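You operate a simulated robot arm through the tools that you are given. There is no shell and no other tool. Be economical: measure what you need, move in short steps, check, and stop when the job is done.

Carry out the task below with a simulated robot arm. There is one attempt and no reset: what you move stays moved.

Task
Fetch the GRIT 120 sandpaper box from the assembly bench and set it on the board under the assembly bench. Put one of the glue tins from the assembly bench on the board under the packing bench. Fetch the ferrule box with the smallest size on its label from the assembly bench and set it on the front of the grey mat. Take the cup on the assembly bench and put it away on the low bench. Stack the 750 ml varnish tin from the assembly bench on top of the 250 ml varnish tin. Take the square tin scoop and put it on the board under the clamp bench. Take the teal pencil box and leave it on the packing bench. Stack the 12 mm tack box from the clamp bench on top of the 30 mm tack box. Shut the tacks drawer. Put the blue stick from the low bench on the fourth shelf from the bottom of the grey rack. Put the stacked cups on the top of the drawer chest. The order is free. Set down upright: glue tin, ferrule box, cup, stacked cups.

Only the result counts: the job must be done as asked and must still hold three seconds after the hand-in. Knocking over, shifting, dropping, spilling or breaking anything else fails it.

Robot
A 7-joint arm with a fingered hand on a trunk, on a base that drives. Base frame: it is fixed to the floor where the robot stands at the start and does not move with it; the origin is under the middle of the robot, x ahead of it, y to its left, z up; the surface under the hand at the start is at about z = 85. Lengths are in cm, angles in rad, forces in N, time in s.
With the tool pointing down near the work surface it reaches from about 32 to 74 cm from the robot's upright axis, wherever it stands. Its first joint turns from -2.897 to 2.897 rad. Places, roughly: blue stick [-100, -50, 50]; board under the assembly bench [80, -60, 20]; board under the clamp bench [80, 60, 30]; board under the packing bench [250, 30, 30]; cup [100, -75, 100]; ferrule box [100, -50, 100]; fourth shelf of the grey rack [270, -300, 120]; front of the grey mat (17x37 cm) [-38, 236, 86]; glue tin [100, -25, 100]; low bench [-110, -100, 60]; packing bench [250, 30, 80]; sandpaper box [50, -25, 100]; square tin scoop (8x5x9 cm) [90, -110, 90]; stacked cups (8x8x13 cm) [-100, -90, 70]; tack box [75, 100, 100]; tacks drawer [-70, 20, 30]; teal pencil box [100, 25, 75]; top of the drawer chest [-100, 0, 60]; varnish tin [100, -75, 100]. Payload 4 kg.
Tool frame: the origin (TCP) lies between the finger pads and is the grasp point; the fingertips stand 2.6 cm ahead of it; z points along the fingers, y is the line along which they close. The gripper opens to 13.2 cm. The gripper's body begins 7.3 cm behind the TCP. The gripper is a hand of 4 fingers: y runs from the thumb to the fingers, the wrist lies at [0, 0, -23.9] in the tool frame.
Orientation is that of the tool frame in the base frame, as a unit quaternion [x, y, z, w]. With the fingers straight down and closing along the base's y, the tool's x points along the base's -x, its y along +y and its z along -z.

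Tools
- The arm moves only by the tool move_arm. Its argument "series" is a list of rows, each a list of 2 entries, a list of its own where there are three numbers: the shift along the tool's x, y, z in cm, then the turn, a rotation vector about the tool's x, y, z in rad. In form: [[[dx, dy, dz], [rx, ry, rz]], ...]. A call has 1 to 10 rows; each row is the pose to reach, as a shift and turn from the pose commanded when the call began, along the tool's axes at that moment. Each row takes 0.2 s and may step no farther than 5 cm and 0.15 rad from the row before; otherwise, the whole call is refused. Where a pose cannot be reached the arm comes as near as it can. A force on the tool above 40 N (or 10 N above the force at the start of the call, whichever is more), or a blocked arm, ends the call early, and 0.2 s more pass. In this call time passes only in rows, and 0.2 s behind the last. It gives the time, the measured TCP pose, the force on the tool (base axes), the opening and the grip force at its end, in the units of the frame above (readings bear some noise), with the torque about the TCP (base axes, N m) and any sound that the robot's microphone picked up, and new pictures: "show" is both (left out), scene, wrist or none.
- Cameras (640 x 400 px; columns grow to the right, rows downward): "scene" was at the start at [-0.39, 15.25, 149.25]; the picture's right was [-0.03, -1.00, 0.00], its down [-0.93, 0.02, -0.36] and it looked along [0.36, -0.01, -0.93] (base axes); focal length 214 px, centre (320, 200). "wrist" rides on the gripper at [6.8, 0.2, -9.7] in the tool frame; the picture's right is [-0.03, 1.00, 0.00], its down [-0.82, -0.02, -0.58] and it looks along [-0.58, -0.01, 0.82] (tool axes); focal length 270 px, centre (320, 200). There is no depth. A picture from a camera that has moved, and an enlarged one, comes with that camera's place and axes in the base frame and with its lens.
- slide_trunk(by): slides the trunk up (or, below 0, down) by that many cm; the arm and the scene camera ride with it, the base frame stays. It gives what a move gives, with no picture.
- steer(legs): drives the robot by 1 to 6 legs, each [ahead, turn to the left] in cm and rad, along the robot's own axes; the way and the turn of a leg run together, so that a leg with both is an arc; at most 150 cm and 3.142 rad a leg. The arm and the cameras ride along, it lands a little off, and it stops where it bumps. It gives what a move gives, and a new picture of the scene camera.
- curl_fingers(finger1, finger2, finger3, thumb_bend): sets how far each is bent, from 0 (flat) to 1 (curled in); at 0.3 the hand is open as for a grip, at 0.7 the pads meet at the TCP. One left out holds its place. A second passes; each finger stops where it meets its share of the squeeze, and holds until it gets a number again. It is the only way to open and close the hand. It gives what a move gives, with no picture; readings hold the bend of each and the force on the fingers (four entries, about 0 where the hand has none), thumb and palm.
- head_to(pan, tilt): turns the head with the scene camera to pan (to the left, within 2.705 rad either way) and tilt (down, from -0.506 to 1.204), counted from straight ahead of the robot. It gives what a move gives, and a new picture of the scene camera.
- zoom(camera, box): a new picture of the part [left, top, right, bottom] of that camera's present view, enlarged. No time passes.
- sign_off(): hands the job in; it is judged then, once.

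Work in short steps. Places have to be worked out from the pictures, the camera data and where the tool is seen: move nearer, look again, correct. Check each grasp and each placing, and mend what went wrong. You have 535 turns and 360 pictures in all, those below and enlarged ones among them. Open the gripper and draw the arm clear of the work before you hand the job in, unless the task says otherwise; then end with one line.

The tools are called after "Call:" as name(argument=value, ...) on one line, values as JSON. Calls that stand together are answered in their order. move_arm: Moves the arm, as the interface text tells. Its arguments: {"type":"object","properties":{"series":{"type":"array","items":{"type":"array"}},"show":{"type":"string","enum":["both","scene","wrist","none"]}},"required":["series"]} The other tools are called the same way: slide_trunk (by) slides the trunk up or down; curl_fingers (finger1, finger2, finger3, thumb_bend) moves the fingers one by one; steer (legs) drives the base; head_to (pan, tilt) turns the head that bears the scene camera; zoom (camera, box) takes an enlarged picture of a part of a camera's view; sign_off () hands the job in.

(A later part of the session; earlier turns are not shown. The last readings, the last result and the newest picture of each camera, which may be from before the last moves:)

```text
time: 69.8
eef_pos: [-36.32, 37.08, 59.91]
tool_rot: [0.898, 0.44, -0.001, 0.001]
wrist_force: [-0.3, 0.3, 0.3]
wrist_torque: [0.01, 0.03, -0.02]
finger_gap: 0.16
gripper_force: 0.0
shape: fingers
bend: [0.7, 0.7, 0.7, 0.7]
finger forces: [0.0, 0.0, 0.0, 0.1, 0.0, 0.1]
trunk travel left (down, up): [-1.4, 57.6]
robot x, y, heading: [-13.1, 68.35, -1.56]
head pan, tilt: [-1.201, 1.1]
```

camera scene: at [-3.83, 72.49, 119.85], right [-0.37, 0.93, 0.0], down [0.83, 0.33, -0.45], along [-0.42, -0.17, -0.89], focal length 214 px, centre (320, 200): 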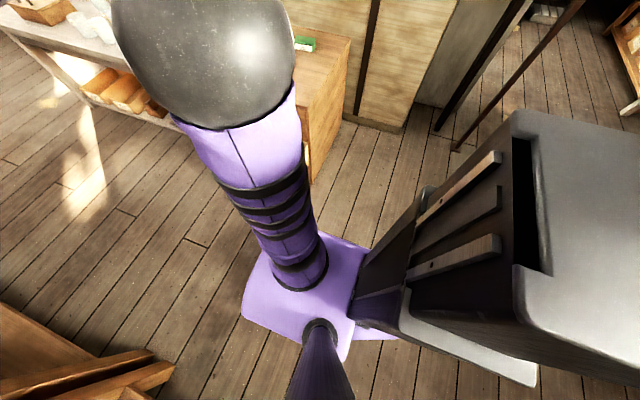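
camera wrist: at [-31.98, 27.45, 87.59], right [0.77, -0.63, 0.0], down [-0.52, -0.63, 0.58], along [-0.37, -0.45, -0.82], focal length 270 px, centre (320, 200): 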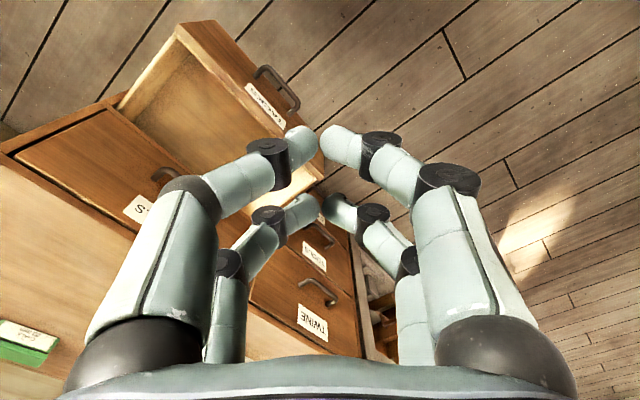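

Move to the pre-push pose in front of the handle, leaning 45° toward the chest.

Call:
move_arm(series=[[[-1.5, 0.9, 2.7], [0.045, -0.091, 0.108]], [[-3, 1.8, 5.5], [0.089, -0.182, 0.216]], [[-4.5, 2.7, 8.2], [0.134, -0.273, 0.323]], [[-6, 3.6, 11], [0.178, -0.365, 0.431]], [[-7.6, 4.5, 13.7], [0.223, -0.456, 0.539]], [[-9.1, 5.4, 16.5], [0.267, -0.547, 0.647]], [[-10.6, 6.3, 19.2], [0.312, -0.638, 0.754]], [[-12.1, 7.2, 22], [0.356, -0.729, 0.862]]], show="wrist")

```text
time: 71.6
eef_pos: [-38.1, 22.93, 37.91]
tool_rot: [0.923, -0.001, -0.384, 0.001]
wrist_force: [0.4, -0.3, 1.4]
wrist_torque: [-0.03, -0.04, 0.02]
finger_gap: 0.16
gripper_force: 0.1
shape: fingers
bend: [0.7, 0.7, 0.7, 0.7]
finger forces: [0.0, 0.1, 0.0, 0.1, 0.0, 0.0]
trunk travel left (down, up): [-1.4, 57.6]
robot x, y, heading: [-13.21, 68.77, -1.564]
head pan, tilt: [-1.201, 1.1]
camera wrist: at [-26.54, 22.69, 39.97], right [-0.02, -1.0, 0.02], down [-0.17, 0.02, 0.99], along [-0.99, 0.02, -0.17], focal length 270 px, centre (320, 200)
```

wrist: 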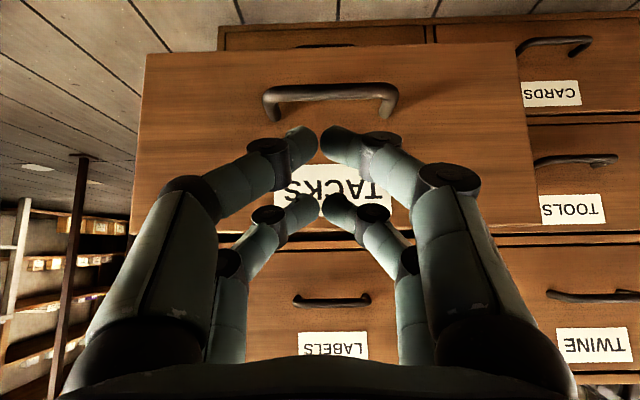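

The TACKS label and pose are right; the panel spans z ≈24–38. I lower 5 cm and push towards −x until it stops.

Call:
move_arm(series=[[[3.5, 0, 3.5], [0, 0, 0]], [[1.0, 0, 6.0], [0, 0, 0]], [[-1.0, 0, 8.0], [0, 0, 0]], [[-3, 0, 10], [0, 0, 0]], [[-5, 0, 12], [0, 0, 0]], [[-7, 0, 14], [0, 0, 0]], [[-9, 0, 16], [0, 0, 0]], [[-11, 0, 18], [0, 0, 0]], [[-12.5, 0, 19.5], [0, 0, 0]]], show="wrist")

```text
time: 73.6
eef_pos: [-60.66, 22.98, 32.88]
tool_rot: [0.924, -0.002, -0.382, 0.0]
wrist_force: [0.9, -0.6, 0.5]
wrist_torque: [-0.04, 0.01, 0.0]
finger_gap: 0.16
gripper_force: 0.0
shape: fingers
bend: [0.7, 0.7, 0.7, 0.7]
finger forces: [0.0, 0.0, 0.0, 0.0, 0.1, 0.1]
trunk travel left (down, up): [-1.4, 57.6]
robot x, y, heading: [-12.96, 68.84, -1.559]
head pan, tilt: [-1.201, 1.1]
camera wrist: at [-49.19, 22.76, 34.93], right [-0.02, -1.0, 0.02], down [-0.17, 0.02, 0.99], along [-0.99, 0.02, -0.17], focal length 270 px, centre (320, 200)
```

wrist: 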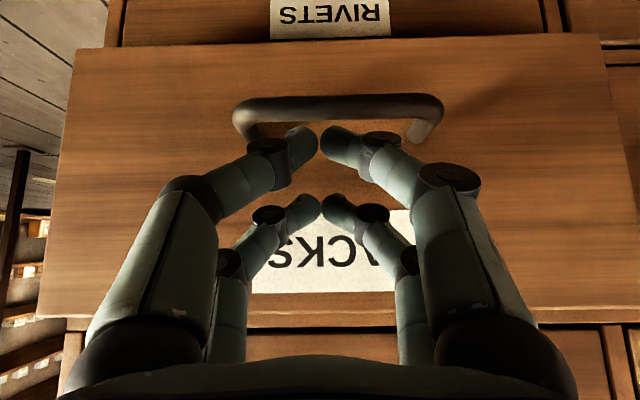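

The drawer has moved in a lot; I push a little more until resistance.

Call:
move_arm(series=[[[-0.7, 0, 0.7], [0, 0, 0]], [[-1.4, 0, 1.4], [0, 0, 0]], [[-2.1, 0, 2.1], [0, 0, 0]], [[-2.8, 0, 2.8], [0, 0, 0]], [[-3.5, 0, 3.5], [0, 0, 0]], [[-4.2, 0, 4.2], [0, 0, 0]]], show="wrist")

```text
time: 74.9
eef_pos: [-65.39, 22.78, 32.46]
tool_rot: [0.926, 0.0, -0.378, 0.001]
wrist_force: [12.7, 3.7, 2.7]
wrist_torque: [0.03, 0.1, -0.1]
finger_gap: 0.16
gripper_force: 7.7
shape: fingers
bend: [0.7, 0.71, 0.71, 0.7]
finger forces: [0.0, 5.2, 10.1, 0.1, 0.0, 0.1]
trunk travel left (down, up): [-1.4, 57.6]
robot x, y, heading: [-12.41, 68.68, -1.559]
head pan, tilt: [-1.201, 1.1]
stopped in row 6: the force on the tool passed its limit at 49 N (the readings are from after the stop); the commanded pose is now the measured one
camera wrist: at [-53.88, 22.58, 34.67], right [-0.02, -1.0, 0.02], down [-0.18, 0.02, 0.98], along [-0.98, 0.01, -0.18], focal length 270 px, centre (320, 200)
```

wrist: 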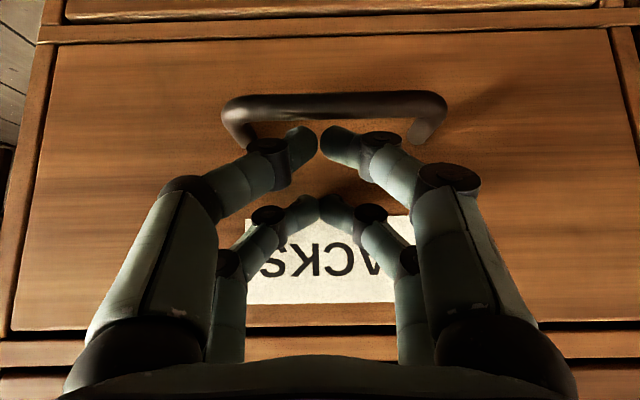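

Drawer shut. I retract the hand and raise the trunk.

Call:
move_arm(series=[[[3, 0, -3], [0, 0, 0]], [[6, 0, -6], [0, 0, 0]], [[9, 0, -9], [0, 0.1, 0]], [[12, 0, -12], [0, 0.2, 0]], [[14, 0, -14], [0, 0.3, 0]], [[14, 0, -14], [0, 0.43, 0]], [[14, 0, -14], [0, 0.56, 0]], [[14, 0, -14], [0, 0.69, 0]], [[14, 0, -14], [0, 0.785, 0]]], show="none")

Call:
slide_trunk(by=50)

Call:
steer(legs=[[-5, 0]])

```text
time: 76.9
eef_pos: [-45.75, 22.78, 32.72]
tool_rot: [1.0, 0.002, 0.005, 0.002]
wrist_force: [0.1, -0.8, 0.3]
wrist_torque: [0.0, -0.04, 0.01]
finger_gap: 0.12
gripper_force: 0.0
shape: fingers
bend: [0.7, 0.7, 0.7, 0.7]
finger forces: [0.0, 0.0, 0.1, 0.0, 0.1, 0.0]
trunk travel left (down, up): [-1.4, 57.6]
robot x, y, heading: [-13.59, 68.47, -1.563]
head pan, tilt: [-1.201, 1.1]
```

```text
refused: 50 is not a number from -40 to 40
```

```text
time: 77.8
eef_pos: [-45.87, 28.02, 32.86]
tool_rot: [1.0, 0.001, 0.004, 0.001]
wrist_force: [0.3, 0.8, -0.2]
wrist_torque: [0.0, 0.01, 0.0]
finger_gap: 0.12
gripper_force: 0.1
shape: fingers
bend: [0.7, 0.7, 0.7, 0.7]
finger forces: [0.0, 0.0, 0.0, 0.0, 0.1, 0.0]
trunk travel left (down, up): [-1.4, 57.6]
robot x, y, heading: [-13.1, 73.43, -1.562]
head pan, tilt: [-1.201, 1.1]
camera scene: at [-3.87, 77.61, 101.85], right [-0.37, 0.93, 0.0], down [0.83, 0.33, -0.45], along [-0.42, -0.17, -0.89], focal length 214 px, centre (320, 200)
```

scene: 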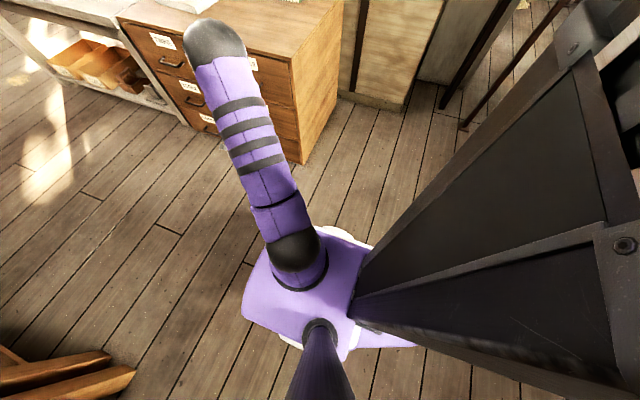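

Raise the trunk, then drive along the aisle to the low bench, drifting a bit closer to it.

Call:
slide_trunk(by=40)

Call:
slide_trunk(by=16)

Call:
steer(legs=[[0, -0.15], [100, 0], [0, 0.15]])

Call:
head_to(pan=-1.0, tilt=0.8)

```text
time: 81.7
eef_pos: [-45.83, 27.89, 72.73]
tool_rot: [1.0, 0.002, 0.004, 0.001]
wrist_force: [0.3, -0.1, 0.9]
wrist_torque: [0.0, 0.02, 0.02]
finger_gap: 0.16
gripper_force: 0.1
shape: fingers
bend: [0.7, 0.7, 0.7, 0.7]
finger forces: [0.1, 0.1, 0.0, 0.0, 0.0, 0.0]
trunk travel left (down, up): [-41.4, 17.6]
robot x, y, heading: [-13.13, 73.74, -1.567]
head pan, tilt: [-1.201, 1.1]
```

```text
time: 83.5
eef_pos: [-45.84, 28.02, 88.81]
tool_rot: [1.0, 0.001, 0.004, 0.001]
wrist_force: [-0.6, -0.5, -0.1]
wrist_torque: [0.02, 0.03, 0.01]
finger_gap: 0.15
gripper_force: 0.0
shape: fingers
bend: [0.7, 0.7, 0.7, 0.7]
finger forces: [0.1, 0.0, 0.1, 0.0, 0.0, 0.0]
trunk travel left (down, up): [-57.4, 1.6]
robot x, y, heading: [-13.16, 73.77, -1.564]
head pan, tilt: [-1.201, 1.1]
```

```text
time: 90.0
eef_pos: [-60.51, -71.13, 88.77]
tool_rot: [1.0, -0.001, 0.005, 0.001]
wrist_force: [0.1, 0.4, -0.8]
wrist_torque: [-0.03, -0.03, 0.01]
finger_gap: 0.16
gripper_force: 0.0
shape: fingers
bend: [0.7, 0.7, 0.7, 0.7]
finger forces: [0.0, 0.0, 0.0, 0.0, 0.0, 0.0]
trunk travel left (down, up): [-57.4, 1.6]
robot x, y, heading: [-27.8, -25.72, -1.565]
head pan, tilt: [-1.201, 1.1]
camera scene: at [-18.14, -21.75, 157.85], right [-0.37, 0.93, 0.0], down [0.83, 0.33, -0.45], along [-0.42, -0.17, -0.89], focal length 214 px, centre (320, 200)
```

scene: 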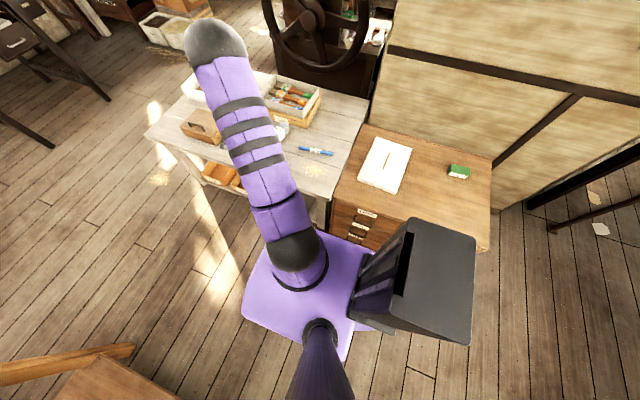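

```text
time: 90.8
eef_pos: [-60.32, -71.15, 88.71]
tool_rot: [1.0, -0.002, 0.004, 0.002]
wrist_force: [0.0, 0.8, -1.0]
wrist_torque: [0.02, -0.02, 0.0]
finger_gap: 0.14
gripper_force: 0.1
shape: fingers
bend: [0.7, 0.7, 0.7, 0.7]
finger forces: [0.0, 0.0, 0.0, 0.1, 0.0, 0.0]
trunk travel left (down, up): [-57.4, 1.6]
robot x, y, heading: [-27.63, -25.53, -1.568]
head pan, tilt: [-1.0, 0.799]
camera scene: at [-19.04, -23.82, 160.02], right [-0.54, 0.84, 0.0], down [0.6, 0.39, -0.7], along [-0.58, -0.38, -0.72], focal length 214 px, centre (320, 200)
```

scene: 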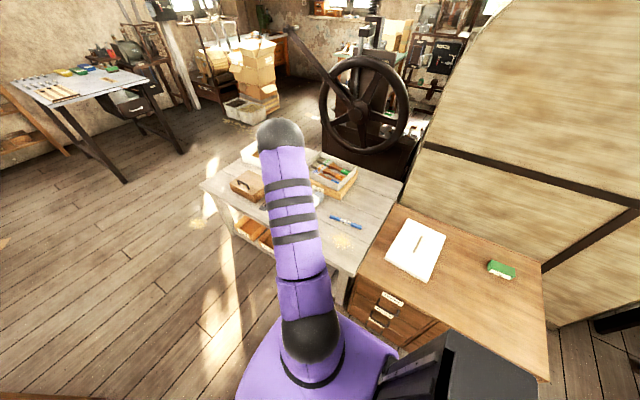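

I open the hand, raise it, and look at the cups with the wrist camera.

Call:
move_arm(series=[[[2, 2, -4], [0, 0, 0]], [[4, 4, -8], [0, 0, 0]], [[6, 6, -12], [0, 0, 0]], [[8, 8, -16], [0, 0, 0]], [[8, 10, -20], [0, 0, 0]]], show="wrist")

Call:
curl_fingers(finger1=0.3, finger2=0.3, finger3=0.3, thumb_bend=0.3)

```text
time: 92.0
eef_pos: [-52.77, -81.05, 108.8]
tool_rot: [1.0, -0.002, 0.004, 0.001]
wrist_force: [0.9, -0.2, 1.3]
wrist_torque: [0.03, 0.01, 0.02]
finger_gap: 0.12
gripper_force: 0.0
shape: fingers
bend: [0.7, 0.7, 0.7, 0.7]
finger forces: [0.1, 0.1, 0.0, 0.1, 0.0, 0.0]
trunk travel left (down, up): [-57.4, 1.6]
robot x, y, heading: [-27.74, -25.38, -1.563]
head pan, tilt: [-1.0, 0.799]
camera wrist: at [-46.11, -81.33, 118.55], right [-0.03, -1.0, 0.0], down [-0.82, 0.02, 0.57], along [-0.57, 0.02, -0.82], focal length 270 px, centre (320, 200)
```

wrist: 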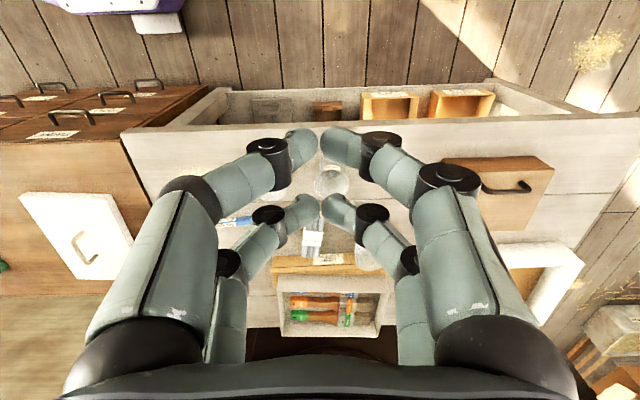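

```text
time: 93.0
eef_pos: [-52.86, -81.04, 108.79]
tool_rot: [1.0, -0.002, 0.005, 0.001]
wrist_force: [0.3, 0.2, -0.1]
wrist_torque: [0.01, 0.04, 0.03]
finger_gap: 13.22
gripper_force: 0.1
shape: fingers
bend: [0.3, 0.3, 0.3, 0.3]
finger forces: [0.0, 0.1, 0.0, 0.1, 0.0, 0.0]
trunk travel left (down, up): [-57.4, 1.6]
robot x, y, heading: [-27.5, -25.42, -1.566]
head pan, tilt: [-1.0, 0.799]
```

Call:
zoom(camera="wrist", box=[200, 100, 480, 275])

```text
2.29 times, centred on (340, 188) of wrist
camera zoom: at [-46.17, -81.3, 118.53], right [-0.03, -1.0, 0.0], down [-0.82, 0.03, 0.57], along [-0.57, 0.02, -0.82], focal length 618 px, centre (274, 229)
```

zoom: 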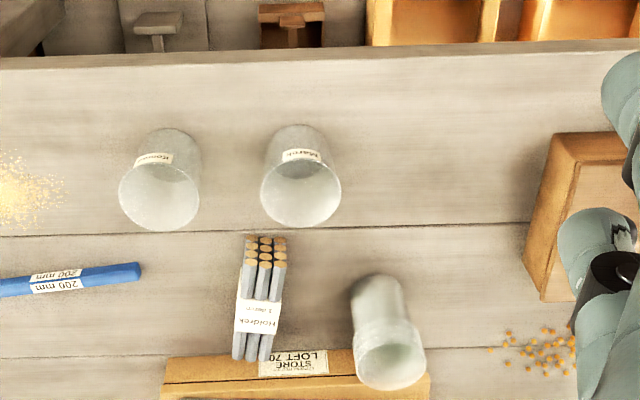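

The stacked cups stand near (−93,−92). I drive ahead so they come within reach.

Call:
steer(legs=[[45, 0]])

```text
time: 95.7
eef_pos: [-52.36, -125.75, 108.8]
tool_rot: [1.0, -0.001, 0.005, 0.001]
wrist_force: [0.2, 0.4, 0.9]
wrist_torque: [0.01, 0.03, 0.01]
finger_gap: 13.27
gripper_force: 0.1
shape: fingers
bend: [0.3, 0.3, 0.3, 0.3]
finger forces: [0.1, 0.0, 0.0, 0.0, 0.1, 0.1]
trunk travel left (down, up): [-57.4, 1.6]
robot x, y, heading: [-27.2, -70.35, -1.562]
head pan, tilt: [-1.0, 0.799]
camera scene: at [-18.8, -68.44, 160.02], right [-0.55, 0.84, 0.0], down [0.6, 0.39, -0.7], along [-0.58, -0.38, -0.72], focal length 214 px, centre (320, 200)
```

scene: 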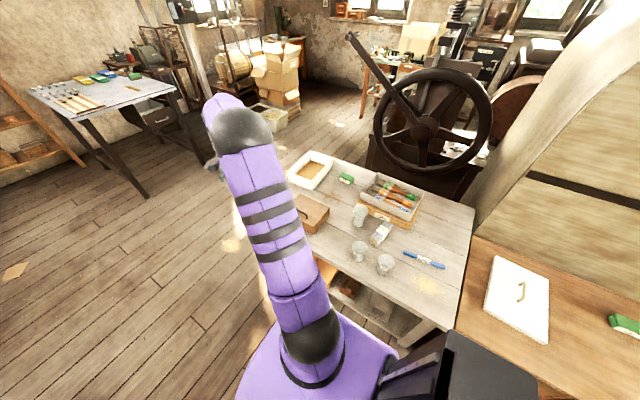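

Call:
move_arm(series=[[[-3, -3.4, 0.5], [0, 0, 0]], [[-6, -6.8, 1], [0, 0, 0]], [[-9, -10.2, 1.5], [0, 0, 0]], [[-12, -13.6, 2], [0, 0, 0]], [[-15, -17, 2.5], [0, 0, 0]], [[-18, -20.4, 3], [0, 0, 0]], [[-21, -23.8, 3.5], [0, 0, 0]], [[-24, -27.2, 4], [0, 0, 0]], [[-27, -30.6, 4.5], [0, 0, 0]], [[-30, -34, 5], [0, 0, 0]]], show="wrist")

```text
time: 97.9
eef_pos: [-82.13, -91.65, 103.44]
tool_rot: [1.0, -0.001, 0.006, 0.002]
wrist_force: [0.3, 0.7, -1.3]
wrist_torque: [-0.05, 0.01, -0.01]
finger_gap: 13.27
gripper_force: 0.0
shape: fingers
bend: [0.3, 0.3, 0.3, 0.3]
finger forces: [0.0, 0.1, 0.0, 0.1, 0.0, 0.0]
trunk travel left (down, up): [-57.4, 1.6]
robot x, y, heading: [-27.07, -70.24, -1.564]
head pan, tilt: [-1.0, 0.799]
camera wrist: at [-75.56, -91.94, 113.18], right [-0.03, -1.0, 0.0], down [-0.82, 0.02, 0.57], along [-0.57, 0.01, -0.82], focal length 270 px, centre (320, 200)
```

wrist: 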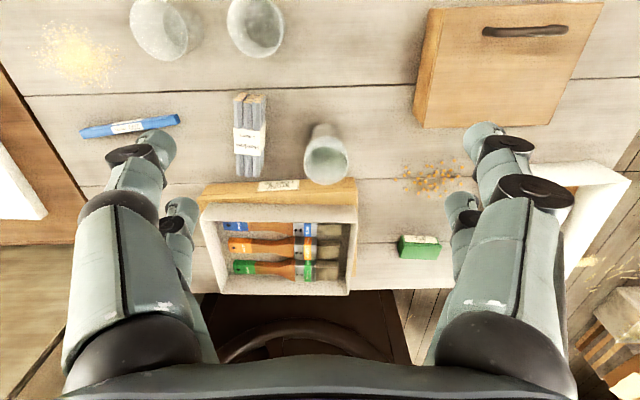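

Stack is at about (−94.5,−92.6). I move over it and descend to grip height.

Call:
move_arm(series=[[[-4, 0.3, 0], [0, 0, 0]], [[-8, 0.6, 1], [0, 0, 0]], [[-12.3, 0.9, 3], [0, 0, 0]], [[-12.3, 0.9, 8], [0, 0, 0]], [[-12.3, 0.9, 13], [0, 0, 0]], [[-12.3, 0.9, 17], [0, 0, 0]], [[-12.3, 0.9, 21], [0, 0, 0]]])

```text
time: 99.5
eef_pos: [-94.45, -92.69, 82.22]
tool_rot: [1.0, -0.002, 0.004, 0.001]
wrist_force: [-0.8, 0.4, -0.4]
wrist_torque: [0.02, -0.01, -0.02]
finger_gap: 13.25
gripper_force: 0.1
shape: fingers
bend: [0.3, 0.3, 0.3, 0.3]
finger forces: [0.0, 0.1, 0.0, 0.0, 0.0, 0.0]
trunk travel left (down, up): [-57.4, 1.6]
robot x, y, heading: [-27.14, -70.03, -1.568]
head pan, tilt: [-1.0, 0.799]
camera scene: at [-18.83, -68.39, 160.03], right [-0.55, 0.84, 0.0], down [0.6, 0.39, -0.7], along [-0.58, -0.38, -0.72], focal length 214 px, centre (320, 200)
camera wrist: at [-87.79, -92.89, 92.0], right [-0.03, -1.0, 0.0], down [-0.82, 0.02, 0.57], along [-0.57, 0.01, -0.82], focal length 270 px, centre (320, 200)
```

scene: 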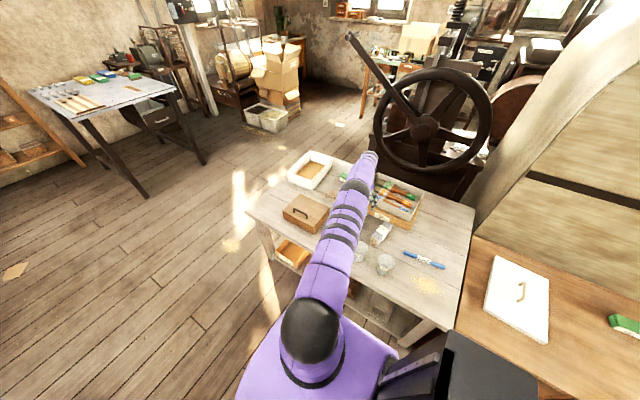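
wrist: 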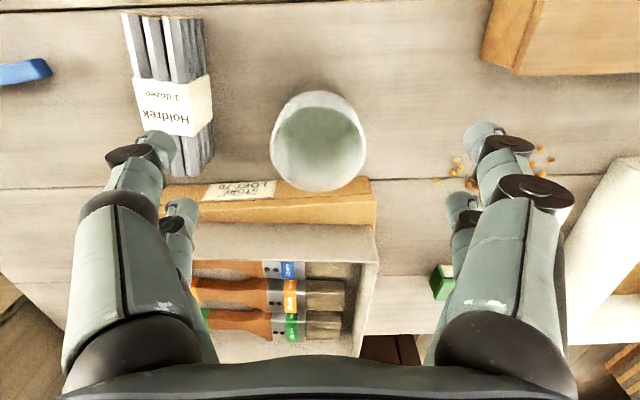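

Using the known 8 cm width, the rim is at z ≈71 and centre (−97,−92.6). I shift 2.5 cm outward and descend.

Call:
move_arm(series=[[[-2.5, 0, 1], [0, 0, 0]], [[-2.5, 0, 5], [0, 0, 0]], [[-2.5, 0, 9], [0, 0, 0]], [[-2.5, 0, 13], [0, 0, 0]], [[-2.5, 0, 16.5], [0, 0, 0]]], show="wrist")

```text
time: 100.7
eef_pos: [-92.46, -91.46, 67.76]
tool_rot: [1.0, -0.001, 0.005, 0.001]
wrist_force: [0.8, 0.3, 0.0]
wrist_torque: [0.0, -0.03, 0.03]
finger_gap: 13.29
gripper_force: 0.0
shape: fingers
bend: [0.3, 0.3, 0.3, 0.3]
finger forces: [0.0, 0.1, 0.1, 0.0, 0.1, 0.0]
out of reach, approached as far as the arm can: row 1, 2, 3, 4, 5
trunk travel left (down, up): [-57.4, 1.6]
robot x, y, heading: [-27.39, -69.96, -1.567]
head pan, tilt: [-1.0, 0.799]
camera wrist: at [-85.77, -91.69, 77.61], right [-0.03, -1.0, 0.0], down [-0.82, 0.02, 0.57], along [-0.57, 0.01, -0.82], focal length 270 px, centre (320, 200)
```

wrist: 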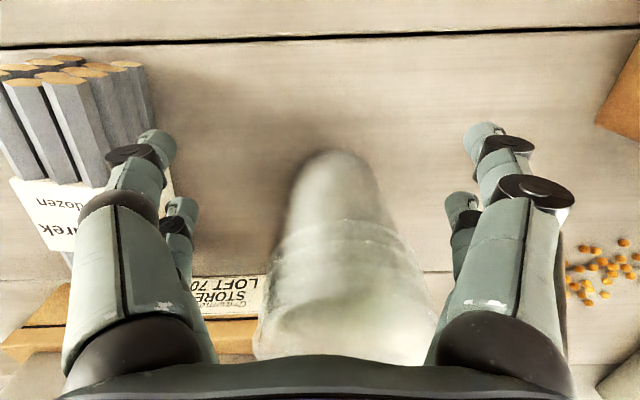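

That was at the limit of reach. I lift, lower the trunk to shoulder a better height and drive forward 15 cm, then try again.

Call:
move_arm(series=[[[1, 0, -4], [0, 0, 0]], [[2, 0, -8], [0, 0, 0]], [[3, 0, -12], [0, 0, 0]], [[4, 0, -16], [0, 0, 0]], [[5, 0, -20], [0, 0, 0]], [[5, 0, -24], [0, 0, 0]], [[5, 0, -28], [0, 0, 0]], [[5, 0, -32], [0, 0, 0]]], show="none")

Call:
steer(legs=[[0, -0.1], [16, 0], [0, 0.1]])

Call:
slide_trunk(by=-18)

```text
time: 102.5
eef_pos: [-93.96, -92.86, 100.97]
tool_rot: [1.0, 0.0, 0.006, 0.001]
wrist_force: [0.8, 0.4, -0.1]
wrist_torque: [-0.02, 0.0, -0.02]
finger_gap: 13.28
gripper_force: 0.1
shape: fingers
bend: [0.3, 0.3, 0.3, 0.3]
finger forces: [0.0, 0.0, 0.1, 0.0, 0.1, 0.0]
out of reach, approached as far as the arm can: row 1, 2, 3, 4, 5, 6, 7, 8
trunk travel left (down, up): [-57.4, 1.6]
robot x, y, heading: [-27.32, -70.22, -1.565]
head pan, tilt: [-1.0, 0.799]
```

```text
time: 105.0
eef_pos: [-95.46, -108.74, 100.96]
tool_rot: [1.0, -0.001, 0.006, 0.001]
wrist_force: [-0.1, 0.1, -0.2]
wrist_torque: [0.03, 0.01, 0.0]
finger_gap: 13.26
gripper_force: 0.1
shape: fingers
bend: [0.3, 0.3, 0.3, 0.3]
finger forces: [0.0, 0.0, 0.0, 0.1, 0.0, 0.0]
trunk travel left (down, up): [-57.4, 1.6]
robot x, y, heading: [-28.67, -85.87, -1.563]
head pan, tilt: [-1.0, 0.799]
camera scene: at [-20.3, -84.29, 160.03], right [-0.55, 0.84, 0.0], down [0.6, 0.39, -0.7], along [-0.58, -0.38, -0.72], focal length 214 px, centre (320, 200)
```

scene: 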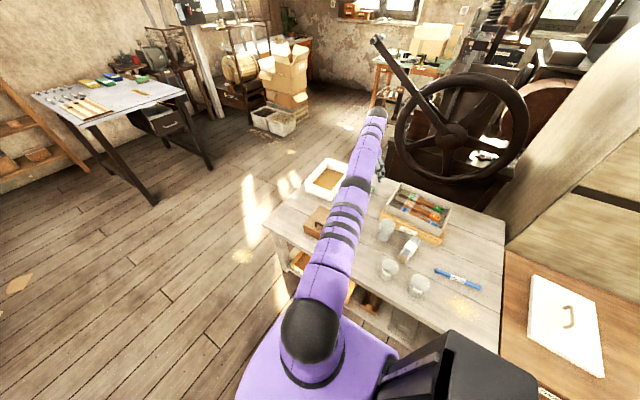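

```text
time: 107.0
eef_pos: [-95.42, -108.8, 82.83]
tool_rot: [1.0, -0.001, 0.005, 0.001]
wrist_force: [0.4, -0.4, 0.1]
wrist_torque: [-0.01, 0.0, -0.02]
finger_gap: 13.29
gripper_force: 0.1
shape: fingers
bend: [0.3, 0.3, 0.3, 0.3]
finger forces: [0.0, 0.0, 0.0, 0.1, 0.0, 0.0]
trunk travel left (down, up): [-39.4, 19.6]
robot x, y, heading: [-28.78, -86.37, -1.564]
head pan, tilt: [-1.0, 0.799]
```

Call:
move_arm(series=[[[-0.5, -4, 0], [0, 0, 0]], [[-1, -8, 0], [0, 0, 0]], [[-1.3, -12, 0], [0, 0, 0]], [[-1.6, -16.2, 0], [0, 0, 0]]], show="wrist")

```text
time: 108.0
eef_pos: [-97.57, -92.39, 83.06]
tool_rot: [1.0, -0.001, 0.007, 0.001]
wrist_force: [-0.5, -0.2, -0.1]
wrist_torque: [0.01, 0.01, 0.01]
finger_gap: 13.28
gripper_force: 0.0
shape: fingers
bend: [0.3, 0.3, 0.3, 0.3]
finger forces: [0.0, 0.0, 0.1, 0.0, 0.0, 0.1]
out of reach, approached as far as the arm can: row 1, 2, 3, 4
trunk travel left (down, up): [-39.4, 19.6]
robot x, y, heading: [-28.43, -86.34, -1.561]
head pan, tilt: [-1.0, 0.799]
camera wrist: at [-90.9, -92.65, 92.87], right [-0.03, -1.0, 0.0], down [-0.82, 0.02, 0.57], along [-0.57, 0.01, -0.82], focal length 270 px, centre (320, 200)
```

wrist: 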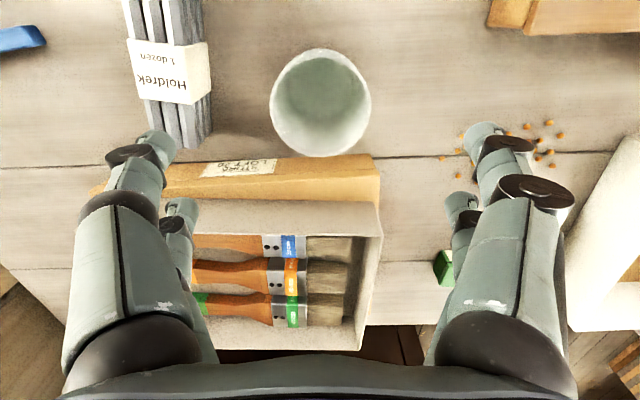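

Confirmed rim centre (−96.8,−92.6,70.7). I shuffle the base ~5 cm nearer the bench for comfortable reach.

Call:
steer(legs=[[0, 0.25], [-21, 0], [0, -0.25], [15, 0]])

```text
time: 112.5
eef_pos: [-102.66, -88.03, 83.05]
tool_rot: [1.0, 0.0, 0.007, 0.001]
wrist_force: [-0.1, 1.3, 1.1]
wrist_torque: [0.01, 0.0, 0.01]
finger_gap: 13.26
gripper_force: 0.1
shape: fingers
bend: [0.3, 0.3, 0.3, 0.3]
finger forces: [0.1, 0.0, 0.0, 0.1, 0.0, 0.0]
trunk travel left (down, up): [-39.4, 19.6]
robot x, y, heading: [-34.11, -81.55, -1.558]
head pan, tilt: [-1.0, 0.799]
camera scene: at [-25.47, -79.52, 142.03], right [-0.55, 0.84, 0.0], down [0.6, 0.39, -0.7], along [-0.58, -0.38, -0.72], focal length 214 px, centre (320, 200)
```

scene: 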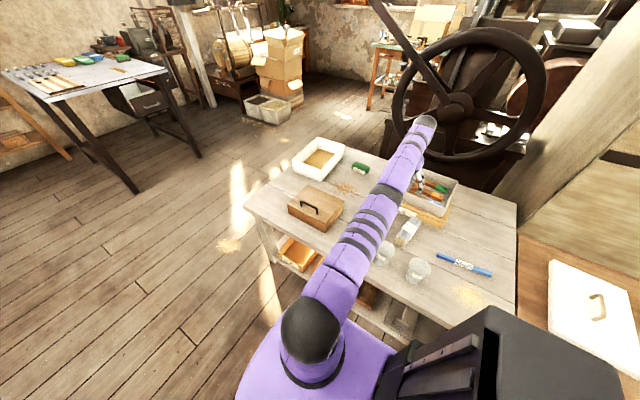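

Call:
move_arm(series=[[[3, 2.3, 0], [0, 0, 0]], [[5.9, 4.6, 0], [0, 0, 0]], [[5.9, 4.6, 4], [0, 0, 0]], [[5.9, 4.6, 8], [0, 0, 0]], [[5.9, 4.6, 12], [0, 0, 0]], [[5.9, 4.6, 15], [0, 0, 0]], [[5.9, 4.6, 17.5], [0, 0, 0]]], show="wrist")

```text
time: 114.1
eef_pos: [-103.18, -93.32, 65.1]
tool_rot: [1.0, 0.0, 0.008, 0.001]
wrist_force: [-0.4, 0.2, 0.4]
wrist_torque: [-0.03, 0.0, 0.0]
finger_gap: 13.28
gripper_force: 0.1
shape: fingers
bend: [0.3, 0.3, 0.3, 0.3]
finger forces: [0.0, 0.1, 0.0, 0.0, 0.1, 0.0]
out of reach, approached as far as the arm can: row 1, 2, 3, 4, 5, 6, 7
trunk travel left (down, up): [-39.4, 19.6]
robot x, y, heading: [-34.09, -81.16, -1.563]
head pan, tilt: [-1.0, 0.799]
camera wrist: at [-96.58, -93.46, 74.89], right [-0.02, -1.0, 0.0], down [-0.83, 0.02, 0.56], along [-0.56, 0.01, -0.83], focal length 270 px, centre (320, 200)
```

wrist: 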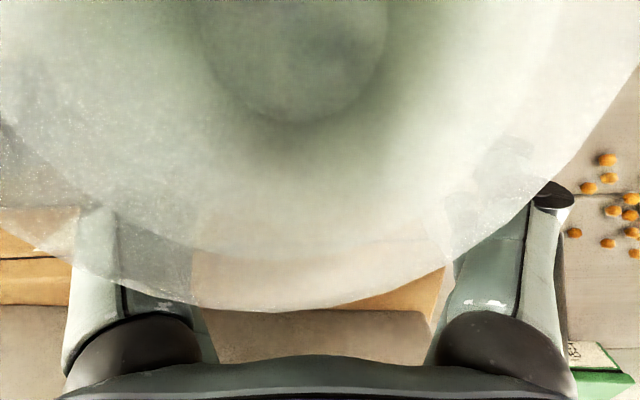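

The commanded pose had drifted beyond the measured one (unreached target). I lift straight up and pull in so commanded and measured agree.

Call:
move_arm(series=[[[0, 0, -4.5], [0, 0, 0]], [[0, 0, -9], [0, 0, 0]], [[0, 0, -13.5], [0, 0, 0]], [[0, 0, -17.5], [0, 0, 0]], [[4, 0, -17.5], [0, 0, 0]], [[8, 0, -17.5], [0, 0, 0]], [[12, 0, -17.5], [0, 0, 0]]], show="wrist")

```text
time: 115.7
eef_pos: [-102.0, -93.84, 84.48]
tool_rot: [1.0, 0.0, 0.008, 0.001]
wrist_force: [-0.3, -0.5, 0.2]
wrist_torque: [0.02, 0.01, 0.03]
finger_gap: 13.28
gripper_force: 0.1
shape: fingers
bend: [0.3, 0.3, 0.3, 0.3]
finger forces: [0.1, 0.0, 0.0, 0.0, 0.0, 0.0]
out of reach, approached as far as the arm can: row 3, 4, 5, 6, 7
trunk travel left (down, up): [-39.4, 19.6]
robot x, y, heading: [-34.03, -81.66, -1.563]
head pan, tilt: [-1.0, 0.799]
camera wrist: at [-95.48, -94.02, 94.26], right [-0.03, -1.0, 0.0], down [-0.82, 0.02, 0.56], along [-0.56, 0.01, -0.83], focal length 270 px, centre (320, 200)
```

wrist: 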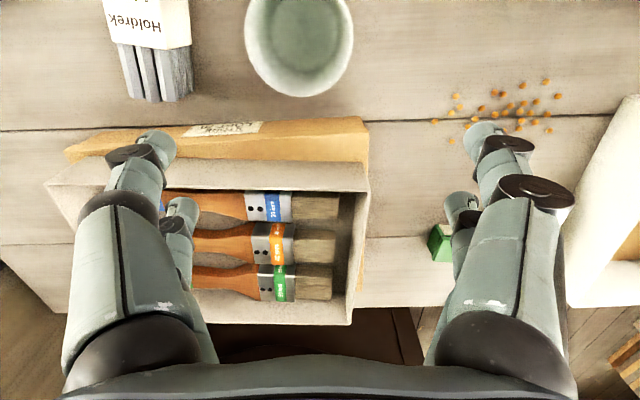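

Call:
move_arm(series=[[[4, 0, 0], [0, 0, 0]], [[8, 0, 0], [0, 0, 0]], [[12, 0, 0], [0, 0, 0]]], show="none")

```text
time: 116.5
eef_pos: [-101.54, -94.71, 86.45]
tool_rot: [1.0, 0.0, 0.007, 0.001]
wrist_force: [-1.4, -0.3, -1.3]
wrist_torque: [0.02, -0.02, 0.01]
finger_gap: 13.26
gripper_force: 0.0
shape: fingers
bend: [0.3, 0.3, 0.3, 0.3]
finger forces: [0.0, 0.1, 0.1, 0.0, 0.0, 0.0]
out of reach, approached as far as the arm can: row 1, 2, 3
trunk travel left (down, up): [-39.4, 19.6]
robot x, y, heading: [-33.85, -81.07, -1.558]
head pan, tilt: [-1.0, 0.799]
```

The arm seems stuck fully straight. I try commanding up and sideways to unlock the elbow.

Call:
move_arm(series=[[[0, 0, -5], [0, 0, 0]], [[0, 0, -10], [0, 0, 0]], [[0, 0, -15], [0, 0, 0]], [[0, 0, -20], [0, 0, 0]], [[0, 0, -25], [0, 0, 0]], [[0, 0, -30], [0, 0, 0]]], show="none")

```text
time: 117.9
eef_pos: [-94.39, -93.94, 105.17]
tool_rot: [1.0, 0.0, 0.008, 0.001]
wrist_force: [-0.3, 0.1, -0.9]
wrist_torque: [0.05, -0.05, 0.01]
finger_gap: 13.25
gripper_force: 0.1
shape: fingers
bend: [0.3, 0.3, 0.3, 0.3]
finger forces: [0.0, 0.0, 0.0, 0.0, 0.1, 0.0]
out of reach, approached as far as the arm can: row 1, 2, 3, 4, 5, 6
trunk travel left (down, up): [-39.4, 19.6]
robot x, y, heading: [-33.93, -81.2, -1.562]
head pan, tilt: [-1.0, 0.799]
```

Call:
move_arm(series=[[[0, 4, -2], [0, -0.1, 0]], [[0, 8, -4], [0, -0.2, 0]], [[0, 12, -6], [0, -0.3, 0]], [[0, 16, -8], [0, -0.4, 0]], [[0, 20, -10], [0, -0.5, 0]], [[0, 24, -12], [0, -0.6, 0]]], show="scene")

```text
time: 119.3
eef_pos: [-94.55, -117.36, 117.44]
tool_rot: [0.957, 0.0, -0.29, 0.001]
wrist_force: [-0.1, -0.2, -0.8]
wrist_torque: [-0.04, 0.01, -0.01]
finger_gap: 13.29
gripper_force: 0.2
shape: fingers
bend: [0.3, 0.3, 0.3, 0.3]
finger forces: [0.0, 0.0, 0.0, 0.0, 0.0, 0.0]
out of reach, approached as far as the arm can: row 6
trunk travel left (down, up): [-39.4, 19.6]
robot x, y, heading: [-34.28, -81.14, -1.562]
head pan, tilt: [-1.0, 0.799]
camera scene: at [-25.4, -79.5, 142.02], right [-0.55, 0.84, 0.0], down [0.6, 0.39, -0.7], along [-0.58, -0.38, -0.72], focal length 214 px, centre (320, 200)
```

scene: 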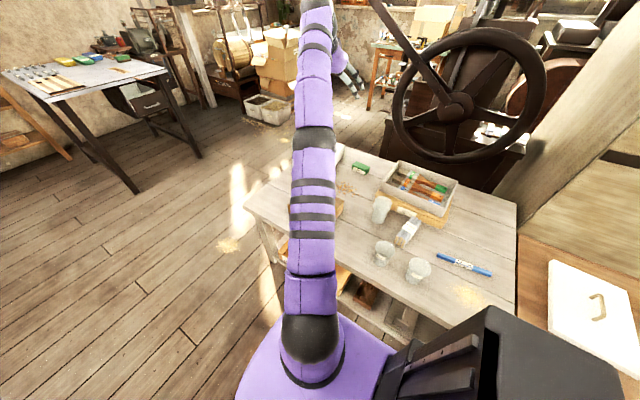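

The tilt freed the elbow. Now I bring the hand in to a comfortable point, vertical again.

Call:
move_arm(series=[[[3, -2.4, 0.9], [0, 0, 0]], [[6, -4.8, 1.8], [0, 0.1, 0]], [[9, -7.2, 2.6], [0, 0.2, 0]], [[12, -9.6, 3.5], [0, 0.3, 0]], [[15, -12, 4.4], [0, 0.4, 0]], [[18, -14.4, 5.2], [0, 0.5, 0]], [[21.5, -17, 6.1], [0, 0.59, 0]]], show="none")

```text
time: 120.9
eef_pos: [-94.46, -103.8, 102.56]
tool_rot: [1.0, 0.0, 0.003, 0.001]
wrist_force: [-0.2, 0.8, 0.1]
wrist_torque: [0.0, 0.0, -0.02]
finger_gap: 13.28
gripper_force: 0.1
shape: fingers
bend: [0.3, 0.3, 0.3, 0.3]
finger forces: [0.1, 0.0, 0.0, 0.0, 0.0, 0.1]
out of reach, approached as far as the arm can: row 1, 2, 3, 4, 5, 6, 7
trunk travel left (down, up): [-39.4, 19.6]
robot x, y, heading: [-33.87, -81.14, -1.558]
head pan, tilt: [-1.0, 0.799]
```

Call:
move_arm(series=[[[0.3, 0, 3], [0, 0, 0]], [[0.6, 0, 6], [0, 0, 0]], [[0.9, 0, 9], [0, 0, 0]], [[1.2, 0, 12], [0, 0, 0]], [[1.5, 0, 15], [0, 0, 0]]], show="none")

```text
time: 122.1
eef_pos: [-98.8, -106.06, 89.22]
tool_rot: [1.0, 0.0, 0.003, 0.001]
wrist_force: [0.0, 0.0, -0.1]
wrist_torque: [-0.03, 0.03, -0.02]
finger_gap: 13.3
gripper_force: 0.1
shape: fingers
bend: [0.3, 0.3, 0.3, 0.3]
finger forces: [0.0, 0.1, 0.0, 0.0, 0.0, 0.1]
out of reach, approached as far as the arm can: row 1, 2, 3, 4, 5
trunk travel left (down, up): [-39.4, 19.6]
robot x, y, heading: [-33.94, -81.31, -1.559]
head pan, tilt: [-1.0, 0.799]
```

Call:
move_arm(series=[[[2, 0, 0.5], [0, -0.14, 0]], [[4, 0, 1], [0, -0.28, 0]], [[6, 0, 1.5], [0, -0.42, 0]], [[8, 0, 2], [0, -0.56, 0]], [[10, 0, 2.5], [0, -0.7, 0]]], show="none")

```text
time: 123.3
eef_pos: [-111.2, -115.58, 92.91]
tool_rot: [0.941, 0.0, -0.34, 0.0]
wrist_force: [0.8, 0.5, 0.8]
wrist_torque: [0.02, 0.01, -0.01]
finger_gap: 13.32
gripper_force: 0.0
shape: fingers
bend: [0.3, 0.3, 0.3, 0.3]
finger forces: [0.1, 0.1, 0.0, 0.0, 0.1, 0.0]
out of reach, approached as far as the arm can: row 1, 2, 3, 4, 5
trunk travel left (down, up): [-39.4, 19.6]
robot x, y, heading: [-33.72, -81.54, -1.562]
head pan, tilt: [-1.0, 0.799]
```

Call:
move_arm(series=[[[1, -4.5, -1], [0, 0, 0]], [[2, -9, -2], [0, 0, 0]], [[3, -13.5, -3], [0, 0, 0]], [[4, -18, -4], [0, 0, 0]], [[5, -22.5, -5], [0, 0, 0]], [[6, -27, -6], [0, 0, 0]], [[7, -31.5, -7], [0, 0, 0]]], show="none")

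```text
time: 124.9
eef_pos: [-100.41, -84.33, 94.04]
tool_rot: [0.94, 0.0, -0.341, 0.001]
wrist_force: [0.9, 0.5, 0.0]
wrist_torque: [0.0, -0.01, 0.02]
finger_gap: 13.3
gripper_force: 0.1
shape: fingers
bend: [0.3, 0.3, 0.3, 0.3]
finger forces: [0.0, 0.0, 0.0, 0.0, 0.0, 0.1]
out of reach, approached as far as the arm can: row 1, 2
trunk travel left (down, up): [-39.4, 19.6]
robot x, y, heading: [-33.9, -81.33, -1.562]
head pan, tilt: [-1.0, 0.799]
```

Unlocked. Now straight to above the stack, vertical, at z ≈82.

Call:
move_arm(series=[[[2, 1.6, 1.2], [0, 0.14, 0]], [[4, 3.3, 2.4], [0, 0.28, 0]], [[6, 5, 3.6], [0, 0.42, 0]], [[8, 6.6, 4.8], [0, 0.56, 0]], [[10.4, 8.3, 6.5], [0, 0.696, 0]]], show="wrist")

```text
time: 126.1
eef_pos: [-96.76, -92.53, 82.23]
tool_rot: [1.0, 0.001, 0.001, 0.001]
wrist_force: [0.5, 0.9, -0.2]
wrist_torque: [-0.03, 0.05, -0.01]
finger_gap: 13.32
gripper_force: 0.0
shape: fingers
bend: [0.3, 0.3, 0.3, 0.3]
finger forces: [0.0, 0.0, 0.1, 0.0, 0.0, 0.1]
trunk travel left (down, up): [-39.4, 19.6]
robot x, y, heading: [-34.06, -81.19, -1.561]
head pan, tilt: [-1.0, 0.799]
camera wrist: at [-90.11, -92.75, 91.96], right [-0.02, -1.0, 0.0], down [-0.82, 0.02, 0.58], along [-0.58, 0.01, -0.82], focal length 270 px, centre (320, 200)
```

wrist: 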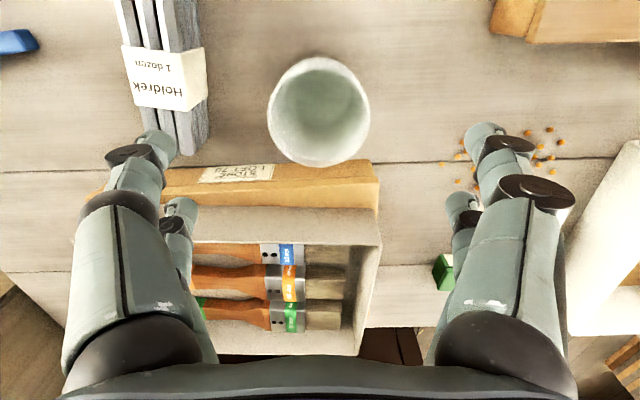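

Aligned over the stack. Descend.

Call:
move_arm(series=[[[0, 0, 4], [0, 0, 0]], [[0, 0, 8], [0, 0, 0]], [[0, 0, 12], [0, 0, 0]], [[0, 0, 15], [0, 0, 0]], [[0, 0, 17], [0, 0, 0]]], show="both")

```text
time: 127.3
eef_pos: [-97.06, -92.49, 65.97]
tool_rot: [1.0, 0.001, -0.005, 0.002]
wrist_force: [3.8, -0.2, 31.8]
wrist_torque: [0.01, -0.08, 0.07]
finger_gap: 13.46
gripper_force: 14.5
shape: fingers
bend: [0.3, 0.3, 0.3, 0.3]
finger forces: [11.7, 3.6, 2.4, 0.1, 10.3, 0.0]
trunk travel left (down, up): [-39.4, 19.6]
robot x, y, heading: [-33.78, -81.27, -1.558]
head pan, tilt: [-1.0, 0.799]
camera scene: at [-25.23, -79.49, 142.09], right [-0.55, 0.84, 0.0], down [0.6, 0.39, -0.7], along [-0.58, -0.38, -0.72], focal length 214 px, centre (320, 200)
camera wrist: at [-90.26, -92.65, 75.57], right [-0.02, -1.0, 0.0], down [-0.81, 0.02, 0.59], along [-0.59, 0.01, -0.81], focal length 270 px, centre (320, 200)
```

scene: 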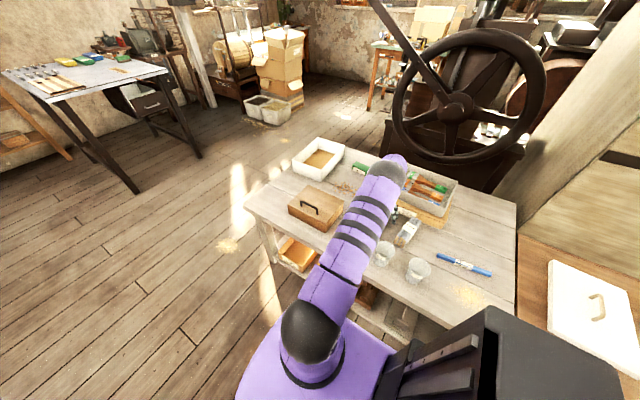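
wrist: 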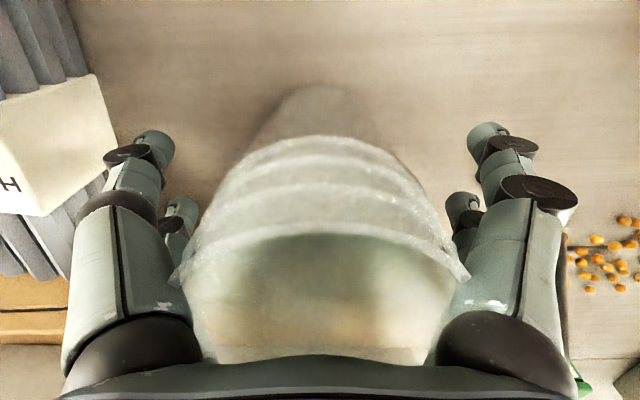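

The finger roots press on the rim (31 N). I raise 3 cm at once.

Call:
move_arm(series=[[[0, 0, -1.5], [0, 0, 0]], [[0, 0, -3], [0, 0, 0]]], show="wrist")

```text
time: 127.9
eef_pos: [-96.72, -92.51, 68.22]
tool_rot: [1.0, 0.001, 0.001, 0.001]
wrist_force: [0.8, -0.9, 0.9]
wrist_torque: [0.01, -0.01, -0.04]
finger_gap: 13.33
gripper_force: 0.1
shape: fingers
bend: [0.3, 0.3, 0.3, 0.3]
finger forces: [0.0, 0.0, 0.0, 0.0, 0.0, 0.0]
trunk travel left (down, up): [-39.4, 19.6]
robot x, y, heading: [-33.68, -81.27, -1.558]
head pan, tilt: [-1.0, 0.799]
camera wrist: at [-90.04, -92.71, 77.92], right [-0.02, -1.0, 0.0], down [-0.82, 0.02, 0.58], along [-0.58, 0.01, -0.82], focal length 270 px, centre (320, 200)
```

wrist: 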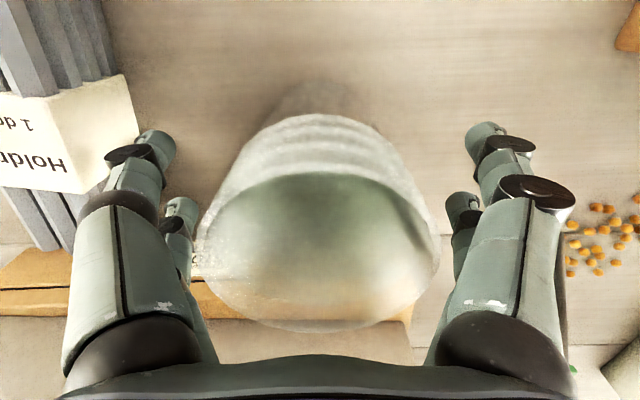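

Call:
move_arm(series=[[[0, 0, 1.1], [0, 0, 0]]], show="none")

Call:
curl_fingers(finger1=0.55, finger2=0.55, finger3=0.55, thumb_bend=0.55)

```text
time: 128.3
eef_pos: [-96.89, -92.53, 67.17]
tool_rot: [1.0, 0.0, 0.0, 0.001]
wrist_force: [0.0, 0.0, 0.7]
wrist_torque: [0.02, -0.02, 0.0]
finger_gap: 13.37
gripper_force: 0.1
shape: fingers
bend: [0.3, 0.3, 0.3, 0.3]
finger forces: [0.0, 0.0, 0.1, 0.1, 0.0, 0.1]
trunk travel left (down, up): [-39.4, 19.6]
robot x, y, heading: [-33.94, -81.67, -1.56]
head pan, tilt: [-1.0, 0.799]
```

```text
time: 129.3
eef_pos: [-96.79, -92.47, 67.18]
tool_rot: [1.0, 0.0, 0.0, 0.002]
wrist_force: [-0.7, 0.9, -0.2]
wrist_torque: [-0.01, 0.02, -0.02]
finger_gap: 5.66
gripper_force: 5.3
shape: fingers
bend: [0.53, 0.53, 0.53, 0.54]
finger forces: [3.2, 2.1, 1.9, 0.0, 3.2, 0.0]
trunk travel left (down, up): [-39.4, 19.6]
robot x, y, heading: [-33.88, -81.43, -1.565]
head pan, tilt: [-1.0, 0.799]
```

Contact all around. I firm up slightly and lift 4 cm.

Call:
curl_fingers(finger1=0.6, finger2=0.6, finger3=0.6, thumb_bend=0.6)

Call:
move_arm(series=[[[0, 0, -2], [0, 0, 0]], [[0, 0, -4], [0, 0, 0]], [[0, 0, -7], [0, 0, 0]], [[0, 0, -11], [0, 0, 0]], [[0, 0, -15], [0, 0, 0]]])

```text
time: 130.3
eef_pos: [-96.85, -92.43, 67.21]
tool_rot: [1.0, 0.0, 0.0, 0.001]
wrist_force: [1.2, 0.0, -0.3]
wrist_torque: [0.0, 0.03, -0.01]
finger_gap: 5.42
gripper_force: 12.7
shape: fingers
bend: [0.54, 0.54, 0.54, 0.56]
finger forces: [7.2, 5.7, 4.7, 0.0, 7.5, 0.0]
trunk travel left (down, up): [-39.4, 19.6]
robot x, y, heading: [-34.21, -81.35, -1.561]
head pan, tilt: [-1.0, 0.799]
```

```text
time: 131.5
eef_pos: [-96.69, -92.21, 82.4]
tool_rot: [1.0, 0.001, 0.001, 0.002]
wrist_force: [0.6, -0.3, -0.2]
wrist_torque: [-0.04, -0.03, -0.05]
finger_gap: 5.46
gripper_force: 12.6
shape: fingers
bend: [0.54, 0.54, 0.54, 0.56]
finger forces: [7.2, 5.7, 4.8, 0.0, 7.4, 0.0]
trunk travel left (down, up): [-39.4, 19.6]
robot x, y, heading: [-33.69, -80.82, -1.554]
head pan, tilt: [-1.0, 0.799]
camera scene: at [-25.48, -79.52, 142.02], right [-0.55, 0.84, 0.0], down [0.6, 0.39, -0.7], along [-0.58, -0.38, -0.72], focal length 214 px, centre (320, 200)
camera wrist: at [-90.08, -92.49, 92.1], right [-0.03, -1.0, 0.0], down [-0.82, 0.02, 0.58], along [-0.58, 0.01, -0.82], focal length 270 px, centre (320, 200)
```

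scene: 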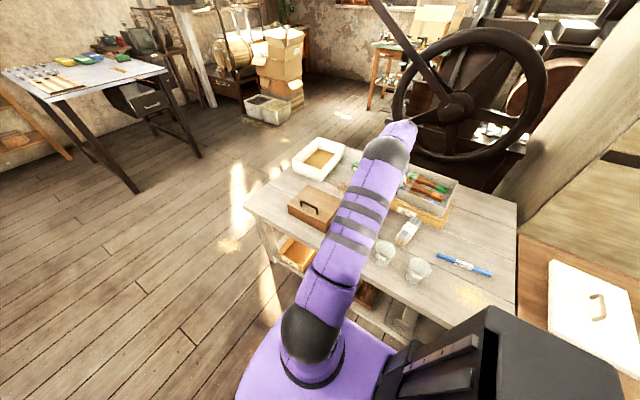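
wrist: 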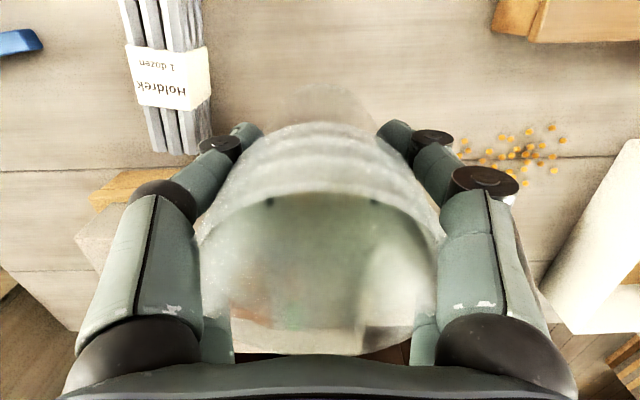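

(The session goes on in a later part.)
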